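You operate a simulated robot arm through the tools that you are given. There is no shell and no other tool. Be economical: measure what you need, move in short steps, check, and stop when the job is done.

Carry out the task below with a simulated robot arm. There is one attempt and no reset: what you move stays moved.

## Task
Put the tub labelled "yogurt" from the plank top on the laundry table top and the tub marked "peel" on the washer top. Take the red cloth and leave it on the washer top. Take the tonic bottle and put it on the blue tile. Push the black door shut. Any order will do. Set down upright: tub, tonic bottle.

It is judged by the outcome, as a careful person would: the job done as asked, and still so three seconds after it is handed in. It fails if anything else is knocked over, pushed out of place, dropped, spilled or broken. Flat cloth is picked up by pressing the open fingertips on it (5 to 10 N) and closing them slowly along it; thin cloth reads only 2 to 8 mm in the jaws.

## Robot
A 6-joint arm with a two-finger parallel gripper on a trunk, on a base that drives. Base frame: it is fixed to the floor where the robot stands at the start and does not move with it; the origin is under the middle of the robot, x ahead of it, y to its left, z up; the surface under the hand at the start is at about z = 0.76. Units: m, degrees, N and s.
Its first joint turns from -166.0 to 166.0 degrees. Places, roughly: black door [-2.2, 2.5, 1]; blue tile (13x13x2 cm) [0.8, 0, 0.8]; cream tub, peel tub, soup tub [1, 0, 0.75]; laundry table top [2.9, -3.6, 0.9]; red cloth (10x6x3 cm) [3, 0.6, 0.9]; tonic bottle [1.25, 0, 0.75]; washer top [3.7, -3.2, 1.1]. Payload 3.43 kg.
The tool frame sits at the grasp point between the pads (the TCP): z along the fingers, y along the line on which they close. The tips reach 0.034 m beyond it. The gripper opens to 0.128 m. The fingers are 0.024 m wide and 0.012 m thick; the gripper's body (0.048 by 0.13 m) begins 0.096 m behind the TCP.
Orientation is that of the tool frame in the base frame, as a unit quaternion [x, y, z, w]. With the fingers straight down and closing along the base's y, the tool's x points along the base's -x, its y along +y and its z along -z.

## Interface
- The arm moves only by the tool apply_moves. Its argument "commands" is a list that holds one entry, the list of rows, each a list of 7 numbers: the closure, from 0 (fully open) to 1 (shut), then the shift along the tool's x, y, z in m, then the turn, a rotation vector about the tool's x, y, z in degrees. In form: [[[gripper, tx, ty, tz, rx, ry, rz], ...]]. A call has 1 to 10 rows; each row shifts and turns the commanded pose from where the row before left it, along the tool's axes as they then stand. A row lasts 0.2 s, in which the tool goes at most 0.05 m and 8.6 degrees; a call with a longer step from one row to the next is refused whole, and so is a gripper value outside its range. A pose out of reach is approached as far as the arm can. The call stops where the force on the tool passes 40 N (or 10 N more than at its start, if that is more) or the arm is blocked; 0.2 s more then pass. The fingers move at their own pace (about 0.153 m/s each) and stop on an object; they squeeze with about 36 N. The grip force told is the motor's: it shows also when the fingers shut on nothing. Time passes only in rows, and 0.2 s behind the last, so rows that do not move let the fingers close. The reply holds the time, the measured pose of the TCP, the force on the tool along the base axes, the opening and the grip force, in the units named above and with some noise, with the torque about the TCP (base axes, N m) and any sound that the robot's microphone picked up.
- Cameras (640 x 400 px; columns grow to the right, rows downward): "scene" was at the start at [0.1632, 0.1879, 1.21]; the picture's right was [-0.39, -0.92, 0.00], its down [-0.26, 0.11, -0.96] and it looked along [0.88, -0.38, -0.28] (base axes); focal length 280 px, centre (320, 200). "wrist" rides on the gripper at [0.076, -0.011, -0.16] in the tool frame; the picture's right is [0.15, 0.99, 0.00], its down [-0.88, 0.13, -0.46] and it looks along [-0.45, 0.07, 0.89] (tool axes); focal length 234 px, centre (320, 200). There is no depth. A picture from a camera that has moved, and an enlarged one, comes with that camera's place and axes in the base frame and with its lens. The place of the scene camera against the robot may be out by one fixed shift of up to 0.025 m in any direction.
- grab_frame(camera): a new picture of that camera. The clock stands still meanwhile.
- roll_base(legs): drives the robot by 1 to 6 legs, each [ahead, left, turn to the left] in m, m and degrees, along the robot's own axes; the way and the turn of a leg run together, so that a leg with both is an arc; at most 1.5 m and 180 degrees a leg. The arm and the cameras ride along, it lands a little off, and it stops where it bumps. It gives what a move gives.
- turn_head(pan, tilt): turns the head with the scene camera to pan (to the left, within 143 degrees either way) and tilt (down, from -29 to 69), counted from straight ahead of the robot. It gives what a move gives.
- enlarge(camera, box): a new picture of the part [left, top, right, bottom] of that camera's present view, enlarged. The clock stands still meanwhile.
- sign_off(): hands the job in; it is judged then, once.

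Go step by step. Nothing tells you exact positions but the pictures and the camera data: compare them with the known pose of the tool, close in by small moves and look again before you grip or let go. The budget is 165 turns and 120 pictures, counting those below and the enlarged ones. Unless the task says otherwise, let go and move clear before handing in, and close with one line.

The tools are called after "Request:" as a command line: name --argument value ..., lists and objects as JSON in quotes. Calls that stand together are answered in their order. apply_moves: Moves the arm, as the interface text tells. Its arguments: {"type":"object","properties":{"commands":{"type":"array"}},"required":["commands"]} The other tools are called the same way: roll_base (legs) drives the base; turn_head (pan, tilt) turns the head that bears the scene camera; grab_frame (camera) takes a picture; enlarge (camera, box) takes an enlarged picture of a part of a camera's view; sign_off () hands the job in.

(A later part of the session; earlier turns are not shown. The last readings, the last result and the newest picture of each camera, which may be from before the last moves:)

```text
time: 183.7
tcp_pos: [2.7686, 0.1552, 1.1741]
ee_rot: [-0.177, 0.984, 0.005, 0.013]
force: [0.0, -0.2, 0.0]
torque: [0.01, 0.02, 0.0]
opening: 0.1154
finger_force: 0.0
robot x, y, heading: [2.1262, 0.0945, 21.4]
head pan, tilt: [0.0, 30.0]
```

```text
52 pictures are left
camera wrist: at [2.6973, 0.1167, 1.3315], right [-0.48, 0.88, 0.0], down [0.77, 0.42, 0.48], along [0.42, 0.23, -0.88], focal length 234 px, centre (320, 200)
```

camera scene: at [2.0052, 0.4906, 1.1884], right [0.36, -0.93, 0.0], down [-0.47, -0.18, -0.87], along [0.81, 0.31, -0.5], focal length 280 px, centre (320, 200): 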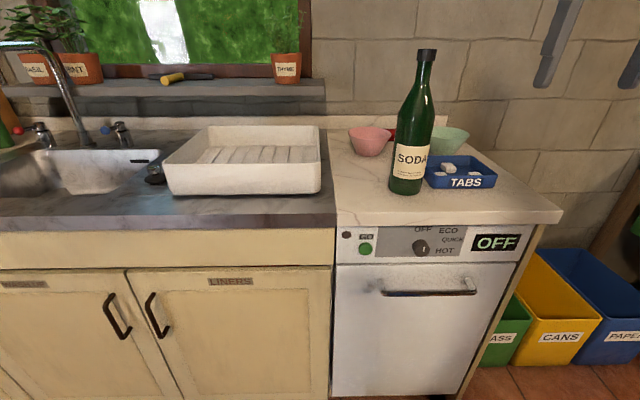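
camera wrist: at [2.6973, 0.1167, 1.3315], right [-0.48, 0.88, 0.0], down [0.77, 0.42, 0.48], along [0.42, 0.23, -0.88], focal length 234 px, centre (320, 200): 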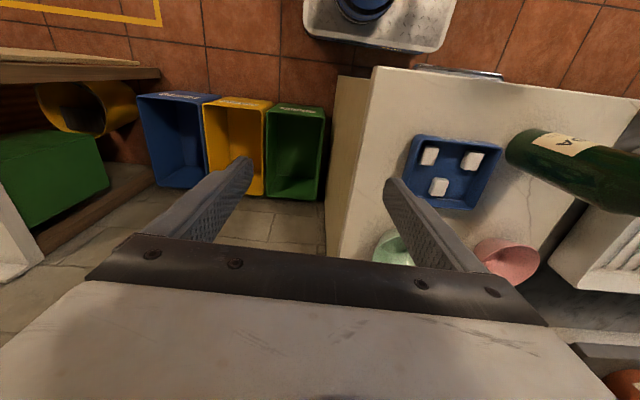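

Request:
apply_moves --commands '[[[0.1, -0.0256, 0.0361, 0, 0, 0, 0], [0.1, -0.0256, 0.0361, 0, 0, 0, 0], [0.1, -0.0256, 0.0361, 0, 0, 0, 0], [0.1, -0.0256, 0.0361, 0, 0, 0, 0], [0.1, -0.0256, 0.0361, 0, 0, 0, 0], [0.1, -0.0256, 0.0361, 0, 0, 0, 0]]]'

Request:
grab_frame --camera "wrist"

```text
time: 185.1
tcp_pos: [2.8356, 0.4115, 1.1775]
ee_rot: [-0.176, 0.984, 0.006, 0.016]
force: [-0.6, -0.5, 0.7]
torque: [0.03, -0.07, 0.0]
opening: 0.1154
finger_force: 0.1
out of reach, approached as far as the arm can: row 6
robot x, y, heading: [2.1287, 0.0919, 21.5]
head pan, tilt: [0.0, 30.0]
```

```text
51 pictures are left
camera wrist: at [2.7652, 0.372, 1.3337], right [-0.48, 0.88, 0.0], down [0.77, 0.42, 0.49], along [0.43, 0.23, -0.87], focal length 234 px, centre (320, 200)
```

wrist: 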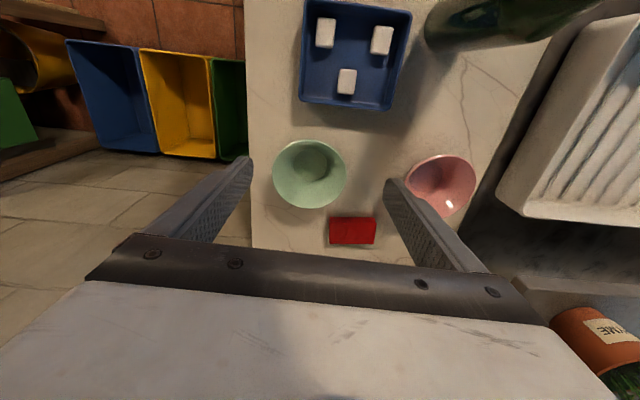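

The red cloth block lies at about [3.0,0.575], behind the bowls. I nudge forward 5 cm and move over it, lower, keeping the forearm right of the bottle.

Request:
roll_base --legs '[[0.05, 0, 0]]'

Request:
apply_moves --commands '[[[0, -0.03, 0.02, 0.02, 0, 0, 0], [0, -0.03, 0.02, 0.02, 0, 0, 0], [0, -0.03, 0.02, 0.02, 0, 0, 0], [0, -0.03, 0.02, 0.02, 0, 0, 0], [0, -0.03, 0.015, 0.02, 0, 0, 0]]]'

Request:
grab_frame --camera "wrist"

```text
time: 186.1
tcp_pos: [2.8832, 0.4309, 1.1779]
ee_rot: [-0.177, 0.984, 0.007, 0.015]
force: [-0.4, -0.1, 0.4]
torque: [0.05, -0.01, 0.03]
opening: 0.1151
finger_force: 0.1
robot x, y, heading: [2.1747, 0.1074, 21.2]
head pan, tilt: [0.0, 30.0]
```

```text
time: 187.3
tcp_pos: [2.9929, 0.5737, 1.0831]
ee_rot: [-0.176, 0.984, 0.006, 0.015]
force: [-1.2, -0.6, 2.5]
torque: [0.05, -0.06, -0.01]
opening: 0.1282
finger_force: 0.0
robot x, y, heading: [2.1752, 0.1078, 21.1]
head pan, tilt: [0.0, 30.0]
```

```text
50 pictures are left
camera wrist: at [2.9218, 0.5331, 1.2396], right [-0.48, 0.88, 0.0], down [0.77, 0.42, 0.49], along [0.43, 0.23, -0.87], focal length 234 px, centre (320, 200)
```

wrist: 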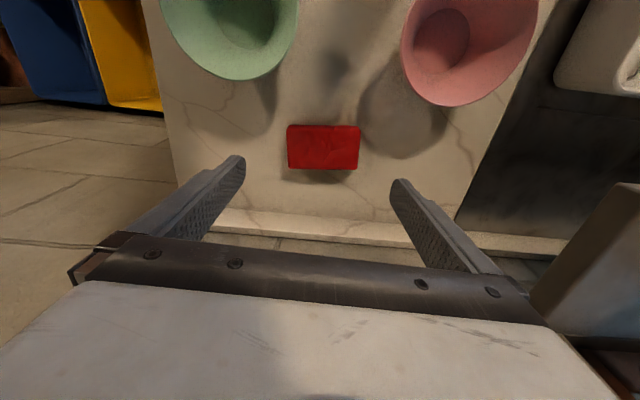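

Cloth at [3.005,0.583], top ≈0.914, aligned ~8° from the fingers. I align, lower so the open fingers straddle its length.

Request:
apply_moves --commands '[[[0, -0.014, 0.004, 0, 0, 0, 0], [0, 0, 0, 0.02, 0, 0, -8.2], [0, 0, 0, 0.04, 0, 0, 0], [0, 0, 0, 0.04, 0, 0, 0], [0, 0, 0, 0.03, 0, 0, 0]]]'

Request:
grab_frame --camera "wrist"

```text
time: 188.5
tcp_pos: [3.0094, 0.5846, 0.9516]
ee_rot: [-0.246, 0.969, 0.004, 0.016]
force: [0.0, -1.1, -0.2]
torque: [-0.03, 0.0, 0.02]
opening: 0.1279
finger_force: 0.1
robot x, y, heading: [2.179, 0.1112, 21.0]
head pan, tilt: [0.0, 30.0]
```

```text
49 pictures are left
camera wrist: at [2.9434, 0.5348, 1.1086], right [-0.6, 0.8, 0.0], down [0.7, 0.53, 0.48], along [0.39, 0.29, -0.87], focal length 234 px, centre (320, 200)
```

wrist: 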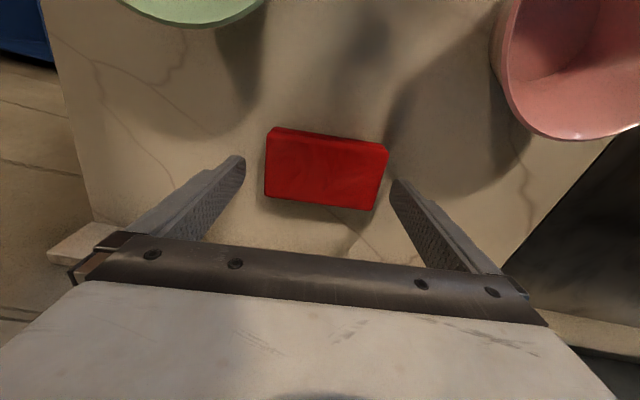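

Request:
apply_moves --commands '[[[0, 0, 0, 0.015, 0, 0, 0], [0, 0, 0, 0.01, 0, 0, 0]]]'

Request:
apply_moves --commands '[[[0.15, 0, 0, 0, 0, 0, 0], [0.3, 0, 0, 0, 0, 0, 0], [0.45, 0, 0, 0, 0, 0, 0], [0.6, 0, 0, 0, 0, 0, 0], [0.75, 0, 0, 0, 0, 0, 0], [0.9, 0, 0, 0, 0, 0, 0], [1, 0, 0, 0, 0, 0, 0]]]'

Request:
grab_frame --camera "wrist"

```text
time: 189.1
tcp_pos: [3.0102, 0.5834, 0.9349]
ee_rot: [-0.247, 0.969, 0.007, 0.021]
force: [-4.8, -0.8, 8.8]
torque: [-0.62, -0.05, -0.32]
opening: 0.1278
finger_force: 0.1
robot x, y, heading: [2.1733, 0.1136, 21.2]
head pan, tilt: [0.0, 30.0]
stopped in row 2: the force on the tool passed its limit at 48 N (the readings are from after the stop); the commanded pose is now the measured one
```

```text
time: 190.7
tcp_pos: [3.0109, 0.5842, 0.9345]
ee_rot: [-0.246, 0.969, 0.006, 0.022]
force: [13.3, -9.6, 28.4]
torque: [-1.69, -0.99, 0.49]
opening: 0.0988
finger_force: 36.4
robot x, y, heading: [2.1763, 0.1106, 21.2]
head pan, tilt: [0.0, 30.0]
```

```text
48 pictures are left
camera wrist: at [2.943, 0.5335, 1.09], right [-0.6, 0.8, 0.0], down [0.69, 0.52, 0.5], along [0.4, 0.29, -0.87], focal length 234 px, centre (320, 200)
```

wrist: 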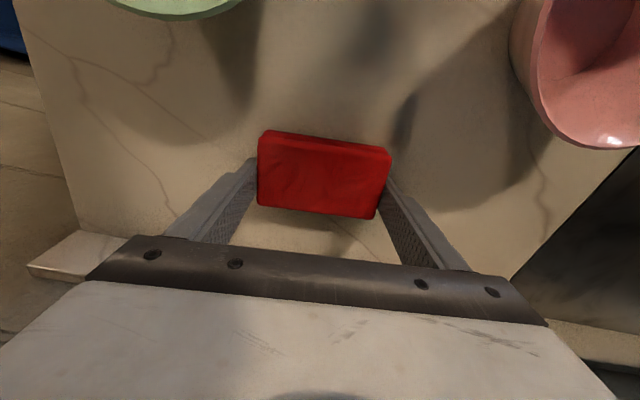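

The cloth behaves firm: held at 9.9 cm, 36 N. Lifting.

Request:
apply_moves --commands '[[[1, 0, 0, -0.015, 0, 0, 0], [1, 0, 0, -0.03, 0, 0, 0], [1, 0, 0, -0.04, 0, 0, 0], [1, 0, 0, -0.04, 0, 0, 0]]]'

Request:
grab_frame --camera "wrist"

```text
time: 191.7
tcp_pos: [3.0068, 0.5806, 1.0576]
ee_rot: [-0.248, 0.969, 0.006, 0.02]
force: [-0.4, 0.3, -0.9]
torque: [-0.01, 0.0, 0.0]
opening: 0.0985
finger_force: 35.8
robot x, y, heading: [2.1761, 0.1117, 21.2]
head pan, tilt: [0.0, 30.0]
```

```text
47 pictures are left
camera wrist: at [2.9391, 0.5312, 1.2138], right [-0.6, 0.8, 0.0], down [0.69, 0.53, 0.49], along [0.4, 0.29, -0.87], focal length 234 px, centre (320, 200)
```

wrist: 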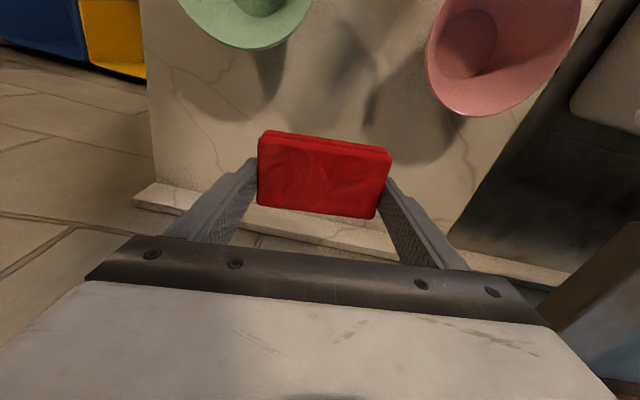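

Request:
apply_moves --commands '[[[1, 0.042, -0.024, -0.008, 0, 0, 0], [1, 0.042, -0.024, -0.008, 0, 0, 0], [1, 0.042, -0.024, -0.008, 0, 0, 0], [1, 0.042, -0.024, -0.008, 0, 0, 0], [1, 0.042, -0.024, -0.008, 0, 0, 0], [1, 0.042, -0.024, -0.008, 0, 0, 0], [1, 0.042, -0.024, -0.008, 0, 0, 0], [1, 0.042, -0.024, -0.008, 0, 0, 0], [1, 0.042, -0.024, -0.008, 0, 0, 0], [1, 0.042, -0.024, -0.008, 0, 0, 0]]]'

Request:
roll_base --legs '[[-0.25, 0, 0], [0, 0, -88.5], [0, 0.28, 0], [1.5, 0, 0], [1.1, 0, 0]]'

Request:
turn_head --pan 0 --tilt 15

Request:
grab_frame --camera "scene"

```text
time: 193.9
tcp_pos: [2.7489, 0.1677, 1.1181]
ee_rot: [-0.247, 0.969, 0.007, 0.019]
force: [0.4, 0.6, -0.4]
torque: [0.0, 0.07, -0.02]
opening: 0.0982
finger_force: 35.9
robot x, y, heading: [2.1731, 0.1118, 21.2]
head pan, tilt: [0.0, 30.0]
```

```text
time: 213.4
tcp_pos: [3.2429, -2.8587, 1.1197]
ee_rot: [0.506, 0.862, -0.01, 0.019]
force: [0.3, 0.3, -0.3]
torque: [0.04, 0.02, 0.0]
opening: 0.0987
finger_force: 36.4
robot x, y, heading: [3.1783, -2.2867, -68.0]
head pan, tilt: [0.0, 30.0]
```

```text
time: 214.1
tcp_pos: [3.2431, -2.8597, 1.1199]
ee_rot: [0.506, 0.862, -0.01, 0.018]
force: [-0.1, -0.5, -0.4]
torque: [0.0, 0.0, -0.02]
opening: 0.0987
finger_force: 35.8
robot x, y, heading: [3.1784, -2.2855, -67.9]
head pan, tilt: [0.0, 15.0]
```

```text
46 pictures are left
camera scene: at [3.4451, -2.3608, 1.2125], right [-0.93, -0.37, 0.0], down [-0.1, 0.24, -0.97], along [0.36, -0.9, -0.26], focal length 280 px, centre (320, 200)
```

scene: 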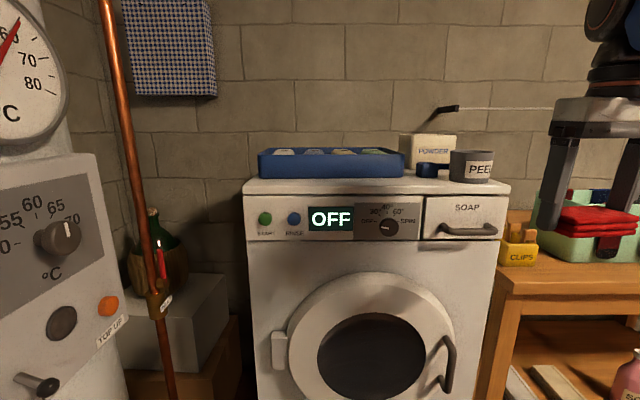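

The tub stands fine on the washer. I square the tool, shift left and raise, to lay the cloth in the strip in front of the blue tray.

Request:
apply_moves --commands '[[[1, 0, 0, 0, 0, 0, 8], [1, 0, 0.0405, -0.008, 0, 0, 0], [1, 0, 0.0405, -0.008, 0, 0, 0], [1, 0, 0.0405, -0.008, 0, 0, 0], [1, 0, 0.0405, -0.008, 0, 0, 0], [1, 0, 0.0405, -0.008, 0, 0, 0], [1, 0, 0.0405, -0.008, 0, 0, 0], [1, 0, 0.0405, -0.008, 0, 0, 0], [1, 0, 0.0405, -0.008, 0, 0, 0]]]'

Request:
apply_moves --commands '[[[1, -0.035, 0, -0.01, 0, 0, 0], [1, -0.035, 0, -0.01, 0, 0, 0], [1, -0.035, 0, -0.01, 0, 0, 0], [1, -0.035, 0, -0.01, 0, 0, 0]]]'

Request:
grab_frame --camera "wrist"

```text
time: 216.1
tcp_pos: [3.5423, -2.7391, 1.185]
ee_rot: [0.565, 0.825, -0.008, 0.02]
force: [0.1, 0.2, 0.1]
torque: [-0.06, -0.04, -0.04]
opening: 0.0984
finger_force: 35.7
robot x, y, heading: [3.1825, -2.284, -67.8]
head pan, tilt: [0.0, 15.0]
```

```text
time: 217.1
tcp_pos: [3.5902, -2.8671, 1.1873]
ee_rot: [0.564, 0.825, -0.01, 0.022]
force: [0.1, -0.4, 0.7]
torque: [-0.04, -0.03, -0.06]
opening: 0.0985
finger_force: 36.1
out of reach, approached as far as the arm can: row 1, 2, 3, 4
robot x, y, heading: [3.1784, -2.2895, -68.0]
head pan, tilt: [0.0, 15.0]
```

```text
45 pictures are left
camera wrist: at [3.5479, -2.7948, 1.3424], right [0.87, 0.5, 0.0], down [0.43, -0.75, 0.5], along [0.25, -0.43, -0.87], focal length 234 px, centre (320, 200)
```

wrist: 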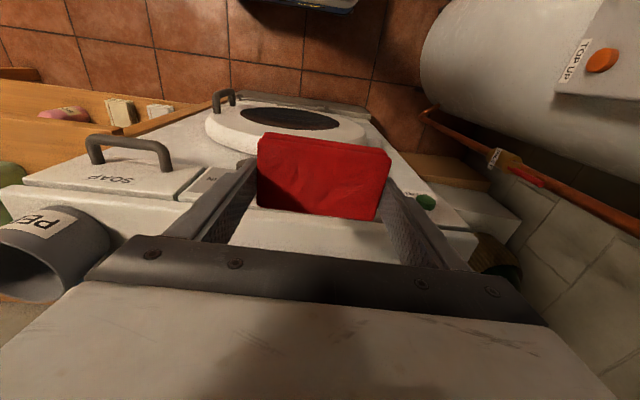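

Request:
apply_moves --commands '[[[1, -0.034, 0, 0, 0, 0, 0], [1, -0.034, 0, 0, 0, 0, 0], [1, -0.034, 0, 0, 0, 0, 0], [1, -0.033, 0, 0, 0, 0, 0]]]'

Request:
grab_frame --camera "wrist"

Request:
enlarge --camera "scene" --box '[230, 120, 470, 220]'

```text
time: 218.1
tcp_pos: [3.6336, -2.988, 1.1644]
ee_rot: [0.564, 0.825, -0.009, 0.024]
force: [-0.4, -0.1, 0.0]
torque: [-0.05, -0.06, 0.0]
opening: 0.0983
finger_force: 36.2
out of reach, approached as far as the arm can: row 1, 2, 3, 4
robot x, y, heading: [3.1761, -2.2864, -68.1]
head pan, tilt: [0.0, 15.0]
```

```text
44 pictures are left
camera wrist: at [3.5919, -2.9155, 1.3193], right [0.87, 0.49, 0.0], down [0.43, -0.75, 0.5], along [0.25, -0.43, -0.87], focal length 234 px, centre (320, 200)
```

wrist: 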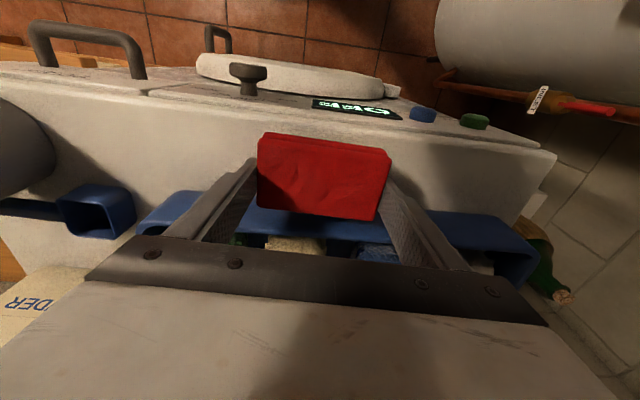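

```text
2.67 times, centred on (350, 170) of scene
camera zoom: at [3.4449, -2.3604, 1.2126], right [-0.93, -0.37, 0.0], down [-0.1, 0.24, -0.97], along [0.36, -0.9, -0.26], focal length 748 px, centre (240, 280)
```

zoom: 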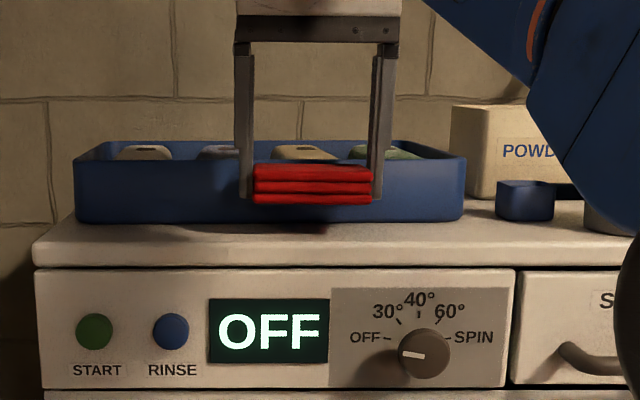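

Cloth hovers over the strip. Lowering in small steps.

Request:
apply_moves --commands '[[[1, -0.007, 0, 0.008, 0, 0, 0], [1, 0, 0, 0.008, 0, 0, 0]]]'

Request:
apply_moves --commands '[[[1, 0, 0, 0.006, 0, 0, 0]]]'

Request:
apply_moves --commands '[[[1, 0, 0, 0.005, 0, 0, 0]]]'

```text
time: 218.7
tcp_pos: [3.6367, -2.9953, 1.1476]
ee_rot: [0.565, 0.825, -0.009, 0.019]
force: [0.6, 0.0, -0.5]
torque: [-0.04, -0.02, -0.04]
opening: 0.0986
finger_force: 36.1
robot x, y, heading: [3.1787, -2.2858, -67.8]
head pan, tilt: [0.0, 15.0]
```

```text
time: 219.1
tcp_pos: [3.6372, -2.9964, 1.1416]
ee_rot: [0.565, 0.825, -0.009, 0.019]
force: [0.6, 0.3, -0.9]
torque: [0.0, 0.0, 0.0]
opening: 0.0988
finger_force: 35.9
robot x, y, heading: [3.1778, -2.2865, -67.9]
head pan, tilt: [0.0, 15.0]
```

```text
time: 219.5
tcp_pos: [3.6376, -2.9958, 1.1373]
ee_rot: [0.565, 0.825, -0.008, 0.02]
force: [0.2, -0.3, -0.2]
torque: [-0.02, -0.03, -0.01]
opening: 0.0983
finger_force: 35.9
robot x, y, heading: [3.1816, -2.2884, -68.2]
head pan, tilt: [0.0, 15.0]
```

Request:
apply_moves --commands '[[[1, 0, 0, 0.004, 0, 0, 0]]]'

Request:
apply_moves --commands '[[[1, 0, 0, 0.003, 0, 0, 0]]]'

Request:
enlarge --camera "scene" --box '[270, 140, 430, 220]'

```text
time: 219.9
tcp_pos: [3.6386, -2.9957, 1.1352]
ee_rot: [0.564, 0.825, -0.011, 0.022]
force: [9.5, -13.6, 29.1]
torque: [-0.73, 1.24, 0.82]
opening: 0.0985
finger_force: 35.8
robot x, y, heading: [3.1801, -2.2898, -67.9]
head pan, tilt: [0.0, 15.0]
```

```text
time: 220.2
tcp_pos: [3.6372, -2.9958, 1.1355]
ee_rot: [0.564, 0.825, -0.01, 0.023]
force: [-0.2, 2.4, 3.4]
torque: [0.03, 0.21, -0.14]
opening: 0.0984
finger_force: 36.7
robot x, y, heading: [3.1795, -2.2843, -68.1]
head pan, tilt: [0.0, 15.0]
stopped in row 1: the force on the tool passed its limit at 51 N (the readings are from after the stop); the commanded pose is now the measured one
```

```text
4.00 times, centred on (350, 180) of scene
camera zoom: at [3.4452, -2.3608, 1.2125], right [-0.93, -0.37, 0.0], down [-0.1, 0.24, -0.97], along [0.36, -0.9, -0.26], focal length 1122 px, centre (200, 280)
```

zoom: 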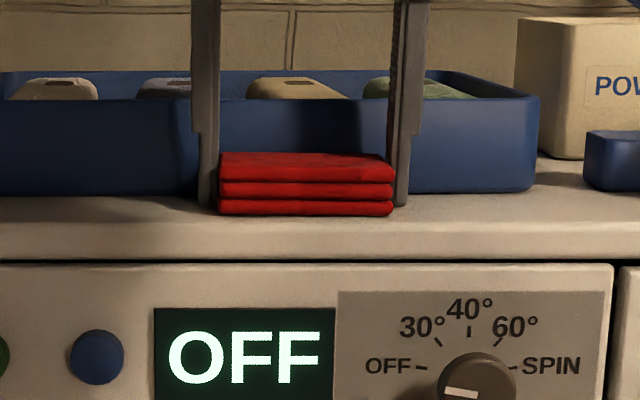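

The cloth is resting on the washer top. I release, rise and withdraw.

Request:
apply_moves --commands '[[[0.6, 0, 0, 0, 0, 0, 0], [0.2, 0, 0, 0, 0, 0, 0], [0.12, 0, 0, 0, 0, 0, 0], [0.1, 0, 0, -0.01, 0, 0, 0], [0.1, 0, 0, -0.015, 0, 0, 0], [0.1, 0, 0, -0.015, 0, 0, 0], [0.1, 0.04, 0, 0, 0, 0, 0], [0.1, 0.045, 0, 0, 0, 0, 0], [0.1, 0.045, 0, 0, 0, 0, 0], [0.1, 0.045, 0, 0, 0, 0, 0]]]'

Request:
enlarge --camera "scene" --box '[230, 120, 550, 320]'

```text
time: 222.4
tcp_pos: [3.5733, -2.829, 1.1559]
ee_rot: [0.565, 0.825, -0.01, 0.021]
force: [0.5, -0.2, -0.7]
torque: [0.01, 0.06, -0.01]
opening: 0.1153
finger_force: 0.0
out of reach, approached as far as the arm can: row 6
robot x, y, heading: [3.1801, -2.2861, -67.8]
head pan, tilt: [0.0, 15.0]
```

```text
2.00 times, centred on (390, 220) of scene
camera zoom: at [3.4456, -2.3613, 1.2124], right [-0.93, -0.37, 0.0], down [-0.1, 0.24, -0.97], along [0.36, -0.9, -0.26], focal length 561 px, centre (180, 160)
```

zoom: 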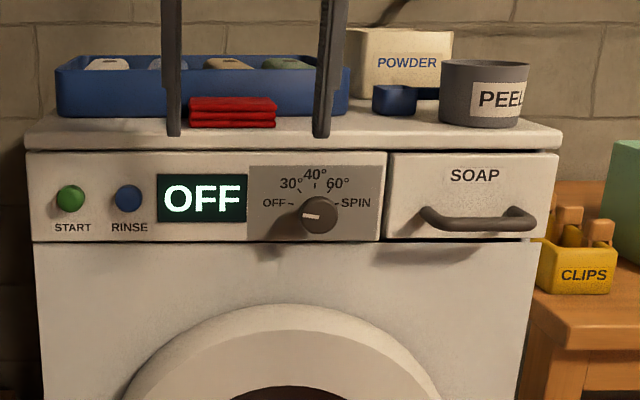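

Cloth and peel tub are done. Now I return to the far side of the plank table for the bottle.

Request:
roll_base --legs '[[-1.5, 0, 0], [-1.3, 0, 0], [0, -0.3, 0], [0, 0, -91]]'

Request:
turn_head --pan 0 --tilt 30

Request:
grab_frame --camera "scene"

```text
time: 241.4
tcp_pos: [1.3345, -0.1774, 1.1574]
ee_rot: [0.985, 0.171, -0.023, 0.009]
force: [0.2, 0.7, -0.1]
torque: [0.02, -0.01, 0.0]
opening: 0.1152
finger_force: 0.1
robot x, y, heading: [1.8878, 0.1987, -159.7]
head pan, tilt: [0.0, 15.0]
```

```text
time: 242.2
tcp_pos: [1.3357, -0.177, 1.1568]
ee_rot: [0.985, 0.17, -0.023, 0.01]
force: [1.0, -0.2, -0.5]
torque: [0.03, 0.0, -0.02]
opening: 0.1151
finger_force: 0.1
robot x, y, heading: [1.8869, 0.2005, -159.9]
head pan, tilt: [0.0, 30.0]
```

```text
40 pictures are left
camera scene: at [1.8014, -0.0606, 1.1884], right [-0.35, 0.94, 0.0], down [0.47, 0.17, -0.87], along [-0.81, -0.3, -0.5], focal length 280 px, centre (320, 200)
```

scene: 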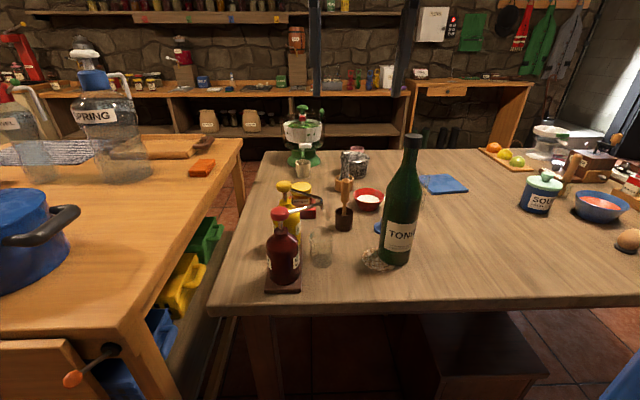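

The bottle is labelled TONIC, at about [1.265,-0.067]. I move the hand over it.

Request:
apply_moves --commands '[[[0, -0.01, -0.042, 0, 0, 0, 0], [0, -0.01, -0.042, 0, 0, 0, 0], [0, -0.01, -0.043, 0, 0, 0, 0]]]'

Request:
grab_frame --camera "wrist"

Request:
enlarge --camera "scene" --box '[240, 60, 560, 280]'

```text
time: 243.0
tcp_pos: [1.2623, -0.0682, 1.1577]
ee_rot: [0.985, 0.17, -0.023, 0.008]
force: [-0.1, -0.5, 0.0]
torque: [0.04, -0.02, -0.01]
opening: 0.1281
finger_force: 0.0
robot x, y, heading: [1.8861, 0.1958, -159.8]
head pan, tilt: [0.0, 30.0]
```

```text
39 pictures are left
camera wrist: at [1.3369, -0.0277, 1.3125], right [0.47, -0.88, 0.0], down [-0.77, -0.41, 0.5], along [-0.44, -0.24, -0.87], focal length 234 px, centre (320, 200)
```

wrist: 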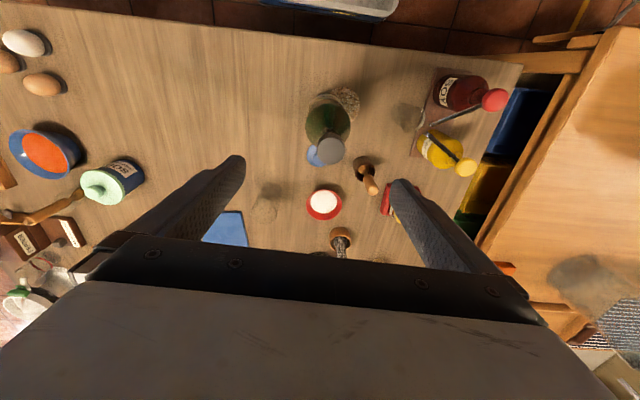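

```text
1.82 times, centred on (400, 170) of scene
camera zoom: at [1.8016, -0.0608, 1.1883], right [-0.35, 0.94, 0.0], down [0.47, 0.17, -0.87], along [-0.81, -0.3, -0.5], focal length 510 px, centre (174, 254)
```

zoom: 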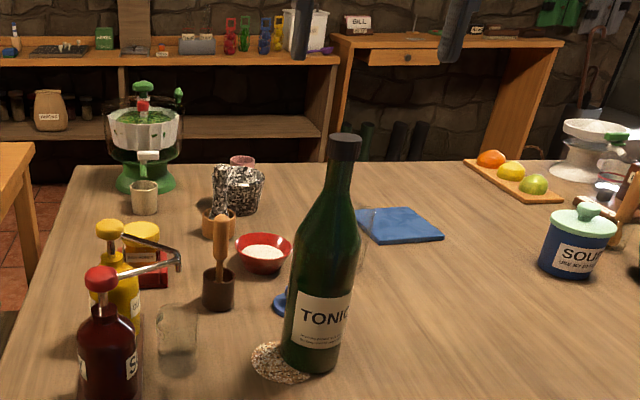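

Bottle axis ≈[1.266,-0.077], top ≈1.035. I lower to grip its neck.

Request:
apply_moves --commands '[[[0, 0.001, 0.009, 0.03, 0, 0, 0], [0, 0, 0, 0.045, 0, 0, 0], [0, 0, 0, 0.045, 0, 0, 0], [0, 0, 0, 0.042, 0, 0, 0]]]'

Request:
grab_frame --camera "wrist"

Request:
enlarge --camera "scene" --box '[320, 80, 520, 205]'

```text
time: 244.0
tcp_pos: [1.2583, -0.0778, 0.9956]
ee_rot: [0.985, 0.17, -0.023, 0.01]
force: [0.7, 0.5, 0.0]
torque: [-0.04, -0.03, -0.01]
opening: 0.1279
finger_force: 0.2
robot x, y, heading: [1.8877, 0.197, -159.4]
head pan, tilt: [0.0, 30.0]
```

```text
37 pictures are left
camera wrist: at [1.3341, -0.0394, 1.1509], right [0.47, -0.88, 0.0], down [-0.77, -0.41, 0.5], along [-0.44, -0.24, -0.87], focal length 234 px, centre (320, 200)
```

wrist: 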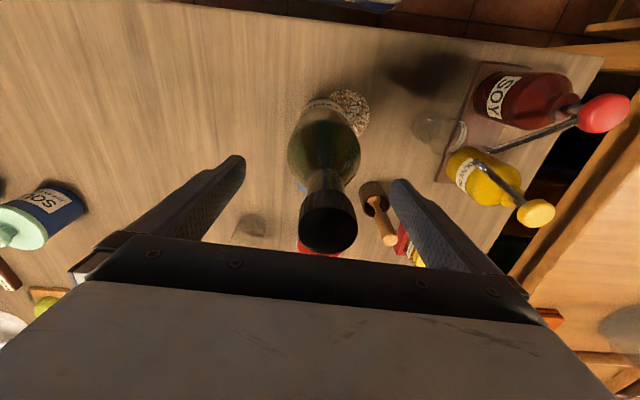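

```text
3.20 times, centred on (420, 142) of scene
camera zoom: at [1.8015, -0.0606, 1.1883], right [-0.35, 0.94, 0.0], down [0.47, 0.17, -0.87], along [-0.81, -0.3, -0.5], focal length 898 px, centre (0, 384)
```

zoom: 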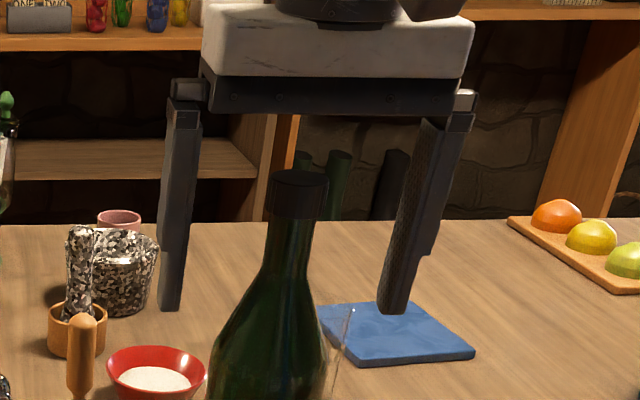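

The shoulder widens near the tips, so I raise 1.5 cm to pinch neck and cap, then close.

Request:
apply_moves --commands '[[[0, -0.004, 0, -0.015, 0, 0, 0], [0.3, 0, 0, 0, 0, 0, 0], [0.55, 0, 0, 0, 0, 0, 0], [0.8, 0, 0, 0, 0, 0, 0], [0.9, 0, 0, 0, 0, 0, 0]]]'

Request:
enlarge --camera "scene" --box '[320, 80, 520, 205]'

```text
time: 245.2
tcp_pos: [1.2571, -0.0807, 1.0116]
ee_rot: [0.985, 0.171, -0.024, 0.01]
force: [-0.8, -0.8, 15.9]
torque: [-0.05, -0.02, -0.01]
opening: 0.0398
finger_force: 36.2
robot x, y, heading: [1.8914, 0.1989, -159.5]
head pan, tilt: [0.0, 30.0]
```

```text
3.20 times, centred on (420, 142) of scene
camera zoom: at [1.8018, -0.0605, 1.1884], right [-0.35, 0.94, 0.0], down [0.47, 0.17, -0.87], along [-0.81, -0.3, -0.5], focal length 898 px, centre (0, 384)
```

zoom: 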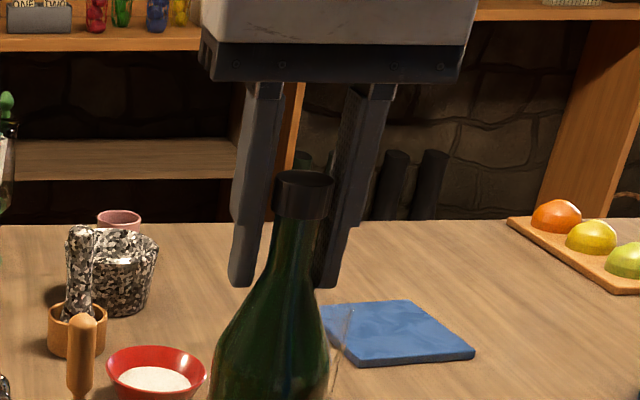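

The fingers sit slightly behind the neck axis. I reopen, shift 1.2 cm toward me and up a little, and close again.

Request:
apply_moves --commands '[[[0.5, 0, 0, 0, 0, 0, 0], [0.4, 0, 0, 0, 0, 0, 0], [0.4, 0.012, 0.002, -0.008, 0, 0, 0], [0.6, 0, 0, 0, 0, 0, 0], [0.8, 0, 0, 0, 0, 0, 0], [0.9, 0, 0, 0, 0, 0, 0]]]'

Request:
enlarge --camera "scene" --box '[320, 80, 520, 205]'

Request:
grab_frame --camera "wrist"

```text
time: 246.6
tcp_pos: [1.2685, -0.0787, 1.0184]
ee_rot: [0.985, 0.17, -0.023, 0.009]
force: [-1.2, 3.0, 10.5]
torque: [0.81, 0.36, 0.07]
opening: 0.0328
finger_force: 36.4
robot x, y, heading: [1.8882, 0.2022, -159.6]
head pan, tilt: [0.0, 30.0]
```

```text
3.20 times, centred on (420, 142) of scene
camera zoom: at [1.8016, -0.0604, 1.1884], right [-0.35, 0.94, 0.0], down [0.47, 0.17, -0.87], along [-0.81, -0.3, -0.5], focal length 898 px, centre (0, 384)
```

zoom: 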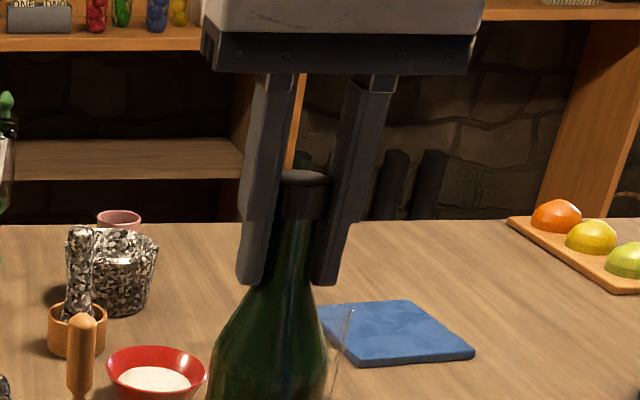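

```text
33 pictures are left
camera wrist: at [1.3439, -0.0383, 1.174], right [0.47, -0.88, 0.0], down [-0.77, -0.41, 0.5], along [-0.44, -0.24, -0.87], focal length 234 px, centre (320, 200)
```

wrist: 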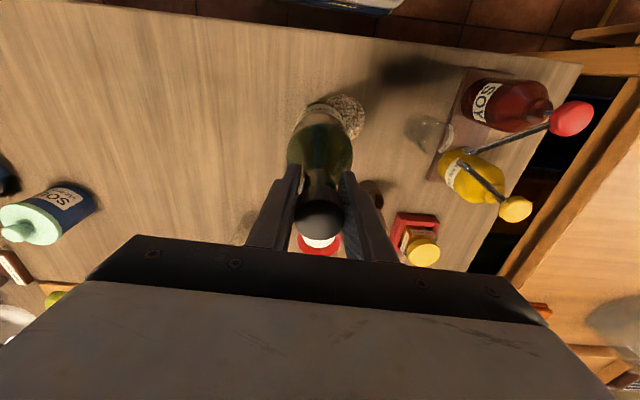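

Good central grip on the neck. Lifting.

Request:
apply_moves --commands '[[[0.9, 0, 0, -0.01, 0, 0, 0], [0.9, 0, 0, -0.03, 0, 0, 0], [0.9, 0, 0, -0.04, 0, 0, 0], [0.9, 0, 0, -0.03, 0, 0, 0]]]'

Request:
grab_frame --camera "scene"

```text
time: 247.6
tcp_pos: [1.2727, -0.0759, 1.1276]
ee_rot: [0.985, 0.17, -0.022, 0.008]
force: [0.4, -1.0, -3.1]
torque: [-0.03, -0.02, -0.01]
opening: 0.0323
finger_force: 35.5
robot x, y, heading: [1.8869, 0.1995, -159.4]
head pan, tilt: [0.0, 30.0]
```

```text
32 pictures are left
camera scene: at [1.8013, -0.0607, 1.1883], right [-0.35, 0.94, 0.0], down [0.47, 0.17, -0.87], along [-0.81, -0.3, -0.5], focal length 280 px, centre (320, 200)
```

scene: 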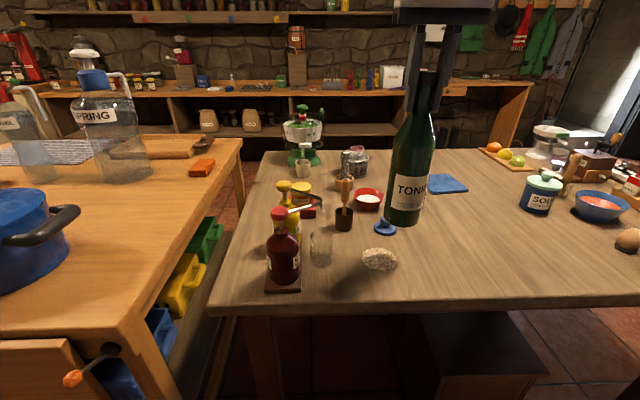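

The TONIC bottle hangs upright. I swing it sideways clear of the blue-stoppered shaker, then roll closer to reach the tile.

Request:
apply_moves --commands '[[[0.9, 0, -0.042, 0, 0, 0, 0], [0.9, 0, -0.042, 0, 0, 0, 0], [0.9, 0, -0.042, 0, 0, 0, 0], [0.9, 0, -0.042, 0, 0, 0, 0], [0.9, 0, -0.042, 0, 0, 0, 0], [0.9, 0, -0.042, 0, 0, 0, 0]]]'

Request:
roll_base --legs '[[0.18, 0, 0]]'

Request:
grab_frame --camera "wrist"

```text
time: 249.0
tcp_pos: [1.1884, 0.1613, 1.1263]
ee_rot: [0.985, 0.171, -0.023, 0.009]
force: [0.6, -0.8, -4.4]
torque: [0.02, 0.01, -0.01]
opening: 0.0322
finger_force: 35.6
robot x, y, heading: [1.8846, 0.1969, -159.5]
head pan, tilt: [0.0, 30.0]
```

```text
time: 250.5
tcp_pos: [1.0249, 0.102, 1.1263]
ee_rot: [0.985, 0.169, -0.022, 0.009]
force: [0.0, -0.4, -4.0]
torque: [0.02, -0.06, -0.03]
opening: 0.0324
finger_force: 36.1
robot x, y, heading: [1.7263, 0.142, -159.5]
head pan, tilt: [0.0, 30.0]
stopped in leg 1: the robot was blocked; the commanded pose is now the measured one
```

```text
31 pictures are left
camera wrist: at [1.0985, 0.1415, 1.2809], right [0.47, -0.88, 0.0], down [-0.77, -0.41, 0.5], along [-0.44, -0.24, -0.87], focal length 234 px, centre (320, 200)
```

wrist: 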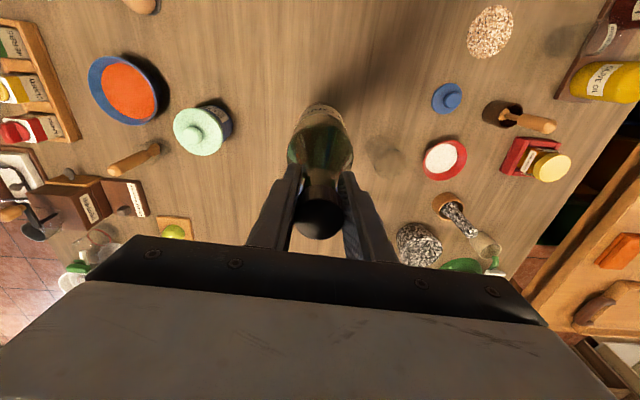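

The base met the under-table box gently; I'm within reach now. Moving the bottle out over the tile.

Request:
apply_moves --commands '[[[0.9, -0.0417, 0.001, 0, 0, 0, 0], [0.9, -0.0417, 0.001, 0, 0, 0, 0], [0.9, -0.0417, 0.001, 0, 0, 0, 0], [0.9, -0.0417, 0.001, 0, 0, 0, 0], [0.9, -0.0417, 0.001, 0, 0, 0, 0]]]'

Request:
grab_frame --camera "wrist"

Request:
enlarge --camera "scene" --box '[280, 80, 600, 280]'

```text
time: 251.7
tcp_pos: [0.8307, 0.0281, 1.1365]
ee_rot: [0.985, 0.169, -0.023, 0.009]
force: [1.4, -0.5, -1.3]
torque: [-0.01, 0.1, -0.02]
opening: 0.0323
finger_force: 35.5
robot x, y, heading: [1.7271, 0.1378, -159.5]
head pan, tilt: [0.0, 30.0]
```

```text
30 pictures are left
camera wrist: at [0.9051, 0.0676, 1.2924], right [0.47, -0.88, 0.0], down [-0.77, -0.4, 0.5], along [-0.44, -0.24, -0.87], focal length 234 px, centre (320, 200)
```

wrist: 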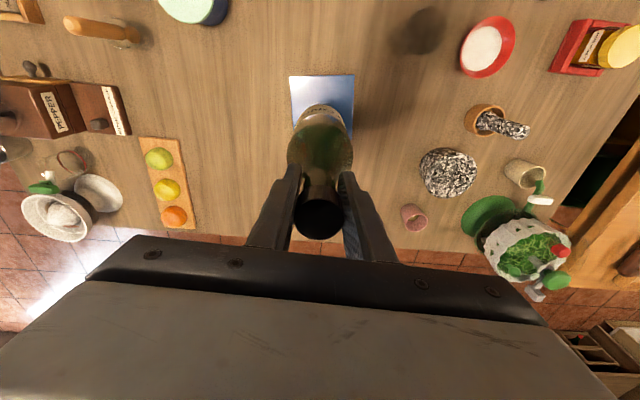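

```text
2.00 times, centred on (440, 180) of scene
camera zoom: at [1.6371, -0.121, 1.1884], right [-0.35, 0.94, 0.0], down [0.47, 0.17, -0.87], along [-0.81, -0.3, -0.5], focal length 561 px, centre (80, 240)
```

zoom: 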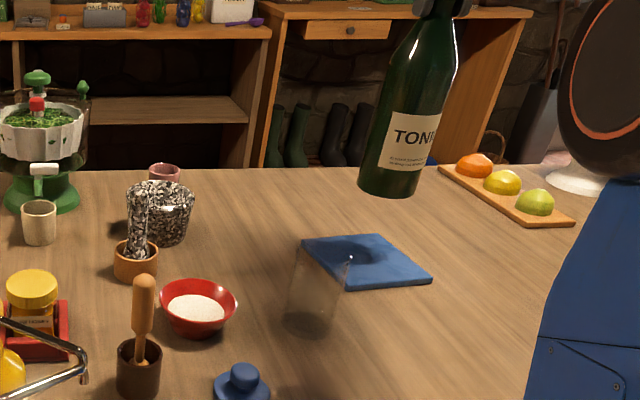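

Bottle is upright over the tile (centre ≈[0.837,0.021]). Lowering.

Request:
apply_moves --commands '[[[0.9, 0.0, 0.006, 0.03, 0, 0, 0], [0.9, 0, 0, 0.03, 0, 0, 0], [0.9, 0, 0, 0.02, 0, 0, 0]]]'

Request:
apply_moves --commands '[[[0.9, 0, 0, 0.008, 0, 0, 0]]]'

Request:
apply_moves --commands '[[[0.9, 0, 0, 0.005, 0, 0, 0]]]'

Request:
enlarge --camera "scene" --box '[380, 80, 580, 240]'

```text
time: 252.5
tcp_pos: [0.8276, 0.0199, 1.0563]
ee_rot: [0.985, 0.17, -0.023, 0.009]
force: [0.4, -0.9, -4.9]
torque: [0.02, -0.01, 0.01]
opening: 0.0324
finger_force: 35.8
robot x, y, heading: [1.7199, 0.1411, -159.4]
head pan, tilt: [0.0, 30.0]
```

```text
time: 252.9
tcp_pos: [0.8288, 0.0202, 1.0483]
ee_rot: [0.985, 0.17, -0.022, 0.009]
force: [-0.5, -0.2, -4.4]
torque: [0.0, -0.02, 0.01]
opening: 0.0323
finger_force: 35.8
robot x, y, heading: [1.7248, 0.1402, -159.7]
head pan, tilt: [0.0, 30.0]
```

```text
time: 253.3
tcp_pos: [0.8276, 0.0202, 1.0419]
ee_rot: [0.985, 0.169, -0.023, 0.009]
force: [-0.3, 0.4, -4.8]
torque: [0.0, 0.04, -0.02]
opening: 0.0322
finger_force: 35.7
robot x, y, heading: [1.7235, 0.138, -160.0]
head pan, tilt: [0.0, 30.0]
```

```text
2.50 times, centred on (480, 160) of scene
camera zoom: at [1.6366, -0.1212, 1.1883], right [-0.35, 0.94, 0.0], down [0.47, 0.17, -0.87], along [-0.81, -0.3, -0.5], focal length 701 px, centre (-80, 300)
```

zoom: 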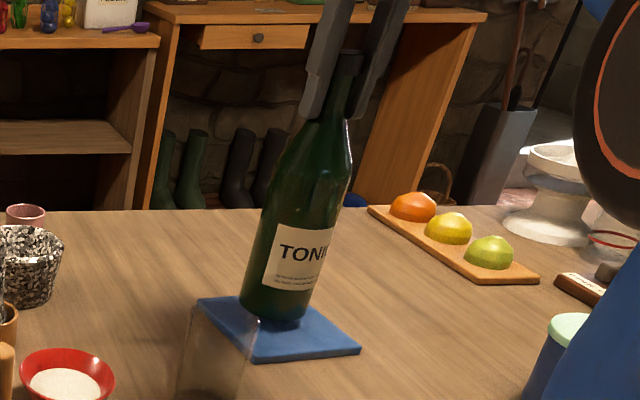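

Request:
apply_moves --commands '[[[0.9, 0, 0, 0.004, 0, 0, 0]]]'

Request:
apply_moves --commands '[[[0.9, 0, 0, 0.004, 0, 0, 0]]]'

Request:
apply_moves --commands '[[[0.9, 0, 0, 0.003, 0, 0, 0]]]'

```text
time: 253.7
tcp_pos: [0.8283, 0.0197, 1.0384]
ee_rot: [0.985, 0.169, -0.022, 0.01]
force: [-0.5, 0.4, -3.4]
torque: [-0.04, -0.03, -0.01]
opening: 0.0323
finger_force: 35.8
robot x, y, heading: [1.7222, 0.1434, -159.9]
head pan, tilt: [0.0, 30.0]
```

```text
time: 254.1
tcp_pos: [0.8262, 0.02, 1.0361]
ee_rot: [0.985, 0.17, -0.023, 0.009]
force: [-0.4, -0.2, -4.0]
torque: [0.01, -0.03, -0.04]
opening: 0.0323
finger_force: 36.2
robot x, y, heading: [1.726, 0.1423, -159.9]
head pan, tilt: [0.0, 30.0]
```

```text
time: 254.5
tcp_pos: [0.8265, 0.02, 1.0325]
ee_rot: [0.985, 0.169, -0.024, 0.01]
force: [-0.2, 0.3, -4.0]
torque: [0.01, 0.0, 0.04]
opening: 0.0325
finger_force: 35.8
robot x, y, heading: [1.7216, 0.1364, -159.7]
head pan, tilt: [0.0, 30.0]
```

Request:
apply_moves --commands '[[[0.9, 0, 0, 0.003, 0, 0, 0]]]'

Request:
apply_moves --commands '[[[0.9, 0, 0, 0.003, 0, 0, 0]]]'

Request:
apply_moves --commands '[[[0.9, 0, 0, 0.002, 0, 0, 0]]]'

```text
time: 254.9
tcp_pos: [0.828, 0.0195, 1.0314]
ee_rot: [0.985, 0.169, -0.025, 0.008]
force: [-0.8, -1.2, 19.6]
torque: [0.49, 0.21, 0.03]
opening: 0.0325
finger_force: 35.8
robot x, y, heading: [1.7254, 0.1396, -159.6]
head pan, tilt: [0.0, 30.0]
```

```text
time: 255.3
tcp_pos: [0.8283, 0.0204, 1.0301]
ee_rot: [0.985, 0.169, -0.025, 0.009]
force: [2.4, 0.5, 13.2]
torque: [0.69, -0.81, -0.03]
opening: 0.0326
finger_force: 36.0
robot x, y, heading: [1.722, 0.1444, -159.7]
head pan, tilt: [0.0, 30.0]
stopped in row 1: the force on the tool passed its limit at 45 N (the readings are from after the stop); the commanded pose is now the measured one
```

```text
time: 255.7
tcp_pos: [0.8287, 0.0196, 1.0304]
ee_rot: [0.985, 0.169, -0.028, 0.008]
force: [-1.4, -1.5, 38.2]
torque: [0.82, -0.32, -0.02]
opening: 0.0322
finger_force: 35.9
robot x, y, heading: [1.7222, 0.1413, -159.8]
head pan, tilt: [0.0, 30.0]
```

Contact with the tile. I check the standing, unload slightly and let go.

Request:
apply_moves --commands '[[[0.9, 0, 0, -0.002, 0, 0, 0]]]'

Request:
enlarge --camera "scene" --box '[380, 80, 580, 240]'

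```text
time: 256.1
tcp_pos: [0.8281, 0.0194, 1.0313]
ee_rot: [0.985, 0.169, -0.027, 0.009]
force: [-2.1, -1.6, 27.9]
torque: [0.4, 0.5, 0.07]
opening: 0.0324
finger_force: 35.7
robot x, y, heading: [1.7236, 0.1382, -159.7]
head pan, tilt: [0.0, 30.0]
```

```text
2.50 times, centred on (480, 160) of scene
camera zoom: at [1.6376, -0.1212, 1.1884], right [-0.35, 0.94, 0.0], down [0.47, 0.17, -0.87], along [-0.81, -0.3, -0.5], focal length 701 px, centre (-80, 300)
```

zoom: 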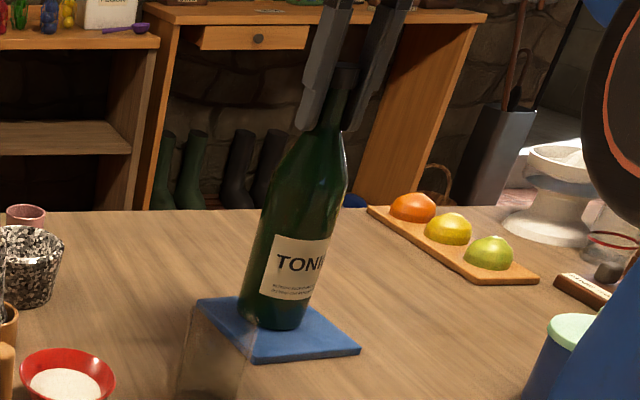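

Request:
apply_moves --commands '[[[0.9, 0, 0, -0.002, 0, 0, 0], [0.75, 0, 0, 0, 0, 0, 0], [0.72, 0, 0, 0, 0, 0, 0], [0.68, 0, 0, 0, 0, 0, 0], [0.6, 0, 0, 0, 0, 0, 0], [0.5, 0, 0, 0, 0, 0, 0], [0.3, 0, 0, 0, 0, 0, 0]]]'

Request:
apply_moves --commands '[[[0.2, 0, 0, -0.02, 0, 0, 0], [0.1, 0, 0, -0.04, 0, 0, 0], [0.1, 0, 0, -0.03, 0, 0, 0]]]'

Request:
enlarge --camera "scene" --box '[340, 60, 580, 240]'

```text
time: 257.7
tcp_pos: [0.8273, 0.018, 1.0328]
ee_rot: [0.985, 0.169, -0.026, 0.009]
force: [-0.2, 0.6, 0.7]
torque: [-0.01, -0.03, 0.02]
opening: 0.0896
finger_force: 0.0
robot x, y, heading: [1.7212, 0.1413, -159.8]
head pan, tilt: [0.0, 30.0]
```

```text
time: 258.5
tcp_pos: [0.8331, 0.0228, 1.121]
ee_rot: [0.985, 0.17, -0.026, 0.009]
force: [0.3, 0.2, 0.3]
torque: [-0.03, 0.05, 0.01]
opening: 0.1154
finger_force: 0.0
robot x, y, heading: [1.7222, 0.1391, -159.9]
head pan, tilt: [0.0, 30.0]
```

```text
2.22 times, centred on (460, 150) of scene
camera zoom: at [1.6368, -0.1212, 1.1883], right [-0.35, 0.94, 0.0], down [0.47, 0.17, -0.87], along [-0.81, -0.3, -0.5], focal length 623 px, centre (9, 311)
```

zoom: 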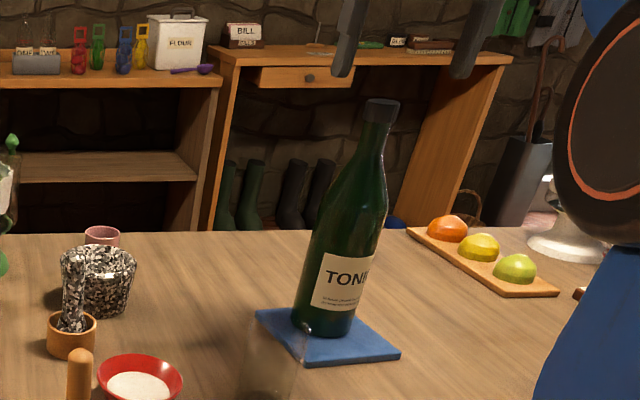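

TONIC bottle stands on the tile. I retract the arm and head around the left end of the plank table toward the black door.

Request:
apply_moves --commands '[[[0.1, 0, 0, -0.015, 0, 0, 0], [0.1, 0.045, 0, 0, 0, 0, 0], [0.1, 0.045, 0, 0, 0, 0, 0], [0.1, 0.045, 0, 0, 0, 0, 0], [0.1, 0.045, 0, 0, 0, 0, 0], [0.1, 0.045, 0, 0, 0, 0, 0], [0.1, 0.045, 0, 0, 0, 0, 0], [0.3, 0.045, 0, 0, 0, 0, 0], [0.6, 0.045, 0, 0, 0, 0, 0], [1, 0.03, 0, 0, 0, 0, 0]]]'

Request:
roll_base --legs '[[-0.12, 0, 0], [0, -1.45, 0.8]]'

Request:
turn_head --pan -20 --tilt 25

Request:
grab_frame --camera "scene"

```text
time: 260.7
tcp_pos: [1.1996, 0.1518, 1.116]
ee_rot: [0.985, 0.17, -0.027, 0.009]
force: [0.5, 1.0, -0.5]
torque: [0.01, -0.08, 0.0]
opening: 0.0
finger_force: 32.8
robot x, y, heading: [1.7227, 0.1416, -159.7]
head pan, tilt: [0.0, 30.0]
```

```text
time: 268.8
tcp_pos: [0.8038, 1.5483, 1.1157]
ee_rot: [0.984, 0.174, -0.026, 0.009]
force: [-0.2, 0.0, 0.4]
torque: [0.0, 0.02, 0.0]
opening: 0.0
finger_force: 33.1
robot x, y, heading: [1.3274, 1.5386, -159.4]
head pan, tilt: [0.0, 30.0]
```

```text
time: 269.6
tcp_pos: [0.8039, 1.5485, 1.117]
ee_rot: [0.984, 0.173, -0.026, 0.01]
force: [0.0, -0.8, -0.3]
torque: [-0.03, -0.02, 0.01]
opening: 0.0
finger_force: 33.3
robot x, y, heading: [1.3312, 1.5423, -159.1]
head pan, tilt: [-20.0, 25.0]
```

```text
25 pictures are left
camera scene: at [1.2365, 1.3093, 1.1963], right [-0.01, 1.0, 0.0], down [0.42, 0.01, -0.91], along [-0.91, -0.01, -0.42], focal length 280 px, centre (320, 200)
```

scene: 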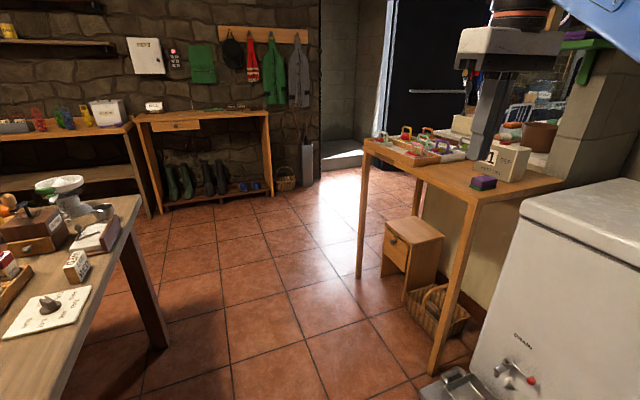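

Floor is clear ahead. I drive through the gap toward the aisle and then look at the door.

Request:
roll_base --legs '[[1.5, 0, 0], [0.42, 0, 0], [0, -0.6, 0]]'

Request:
turn_head --pan -70 --tilt 20

Request:
grab_frame --camera "scene"

```text
time: 282.3
tcp_pos: [-1.2169, 1.4166, 1.1164]
ee_rot: [0.984, 0.174, -0.026, 0.009]
force: [0.3, -0.1, 0.4]
torque: [-0.06, 0.0, 0.01]
opening: 0.0001
finger_force: 33.2
robot x, y, heading: [-0.6944, 1.4068, -159.3]
head pan, tilt: [-20.0, 25.0]
```

```text
time: 283.4
tcp_pos: [-1.2167, 1.4151, 1.1175]
ee_rot: [0.984, 0.175, -0.026, 0.009]
force: [-0.6, -1.1, 0.1]
torque: [0.0, -0.04, 0.0]
opening: 0.0002
finger_force: 32.8
robot x, y, heading: [-0.6935, 1.4074, -159.1]
head pan, tilt: [-70.0, 20.0]
```

```text
24 pictures are left
camera scene: at [-0.753, 1.2501, 1.2044], right [0.76, 0.66, 0.0], down [0.22, -0.26, -0.94], along [-0.62, 0.71, -0.34], focal length 280 px, centre (320, 200)
```

scene: 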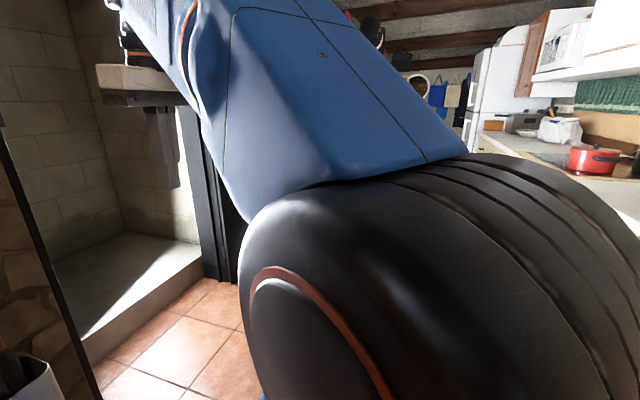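

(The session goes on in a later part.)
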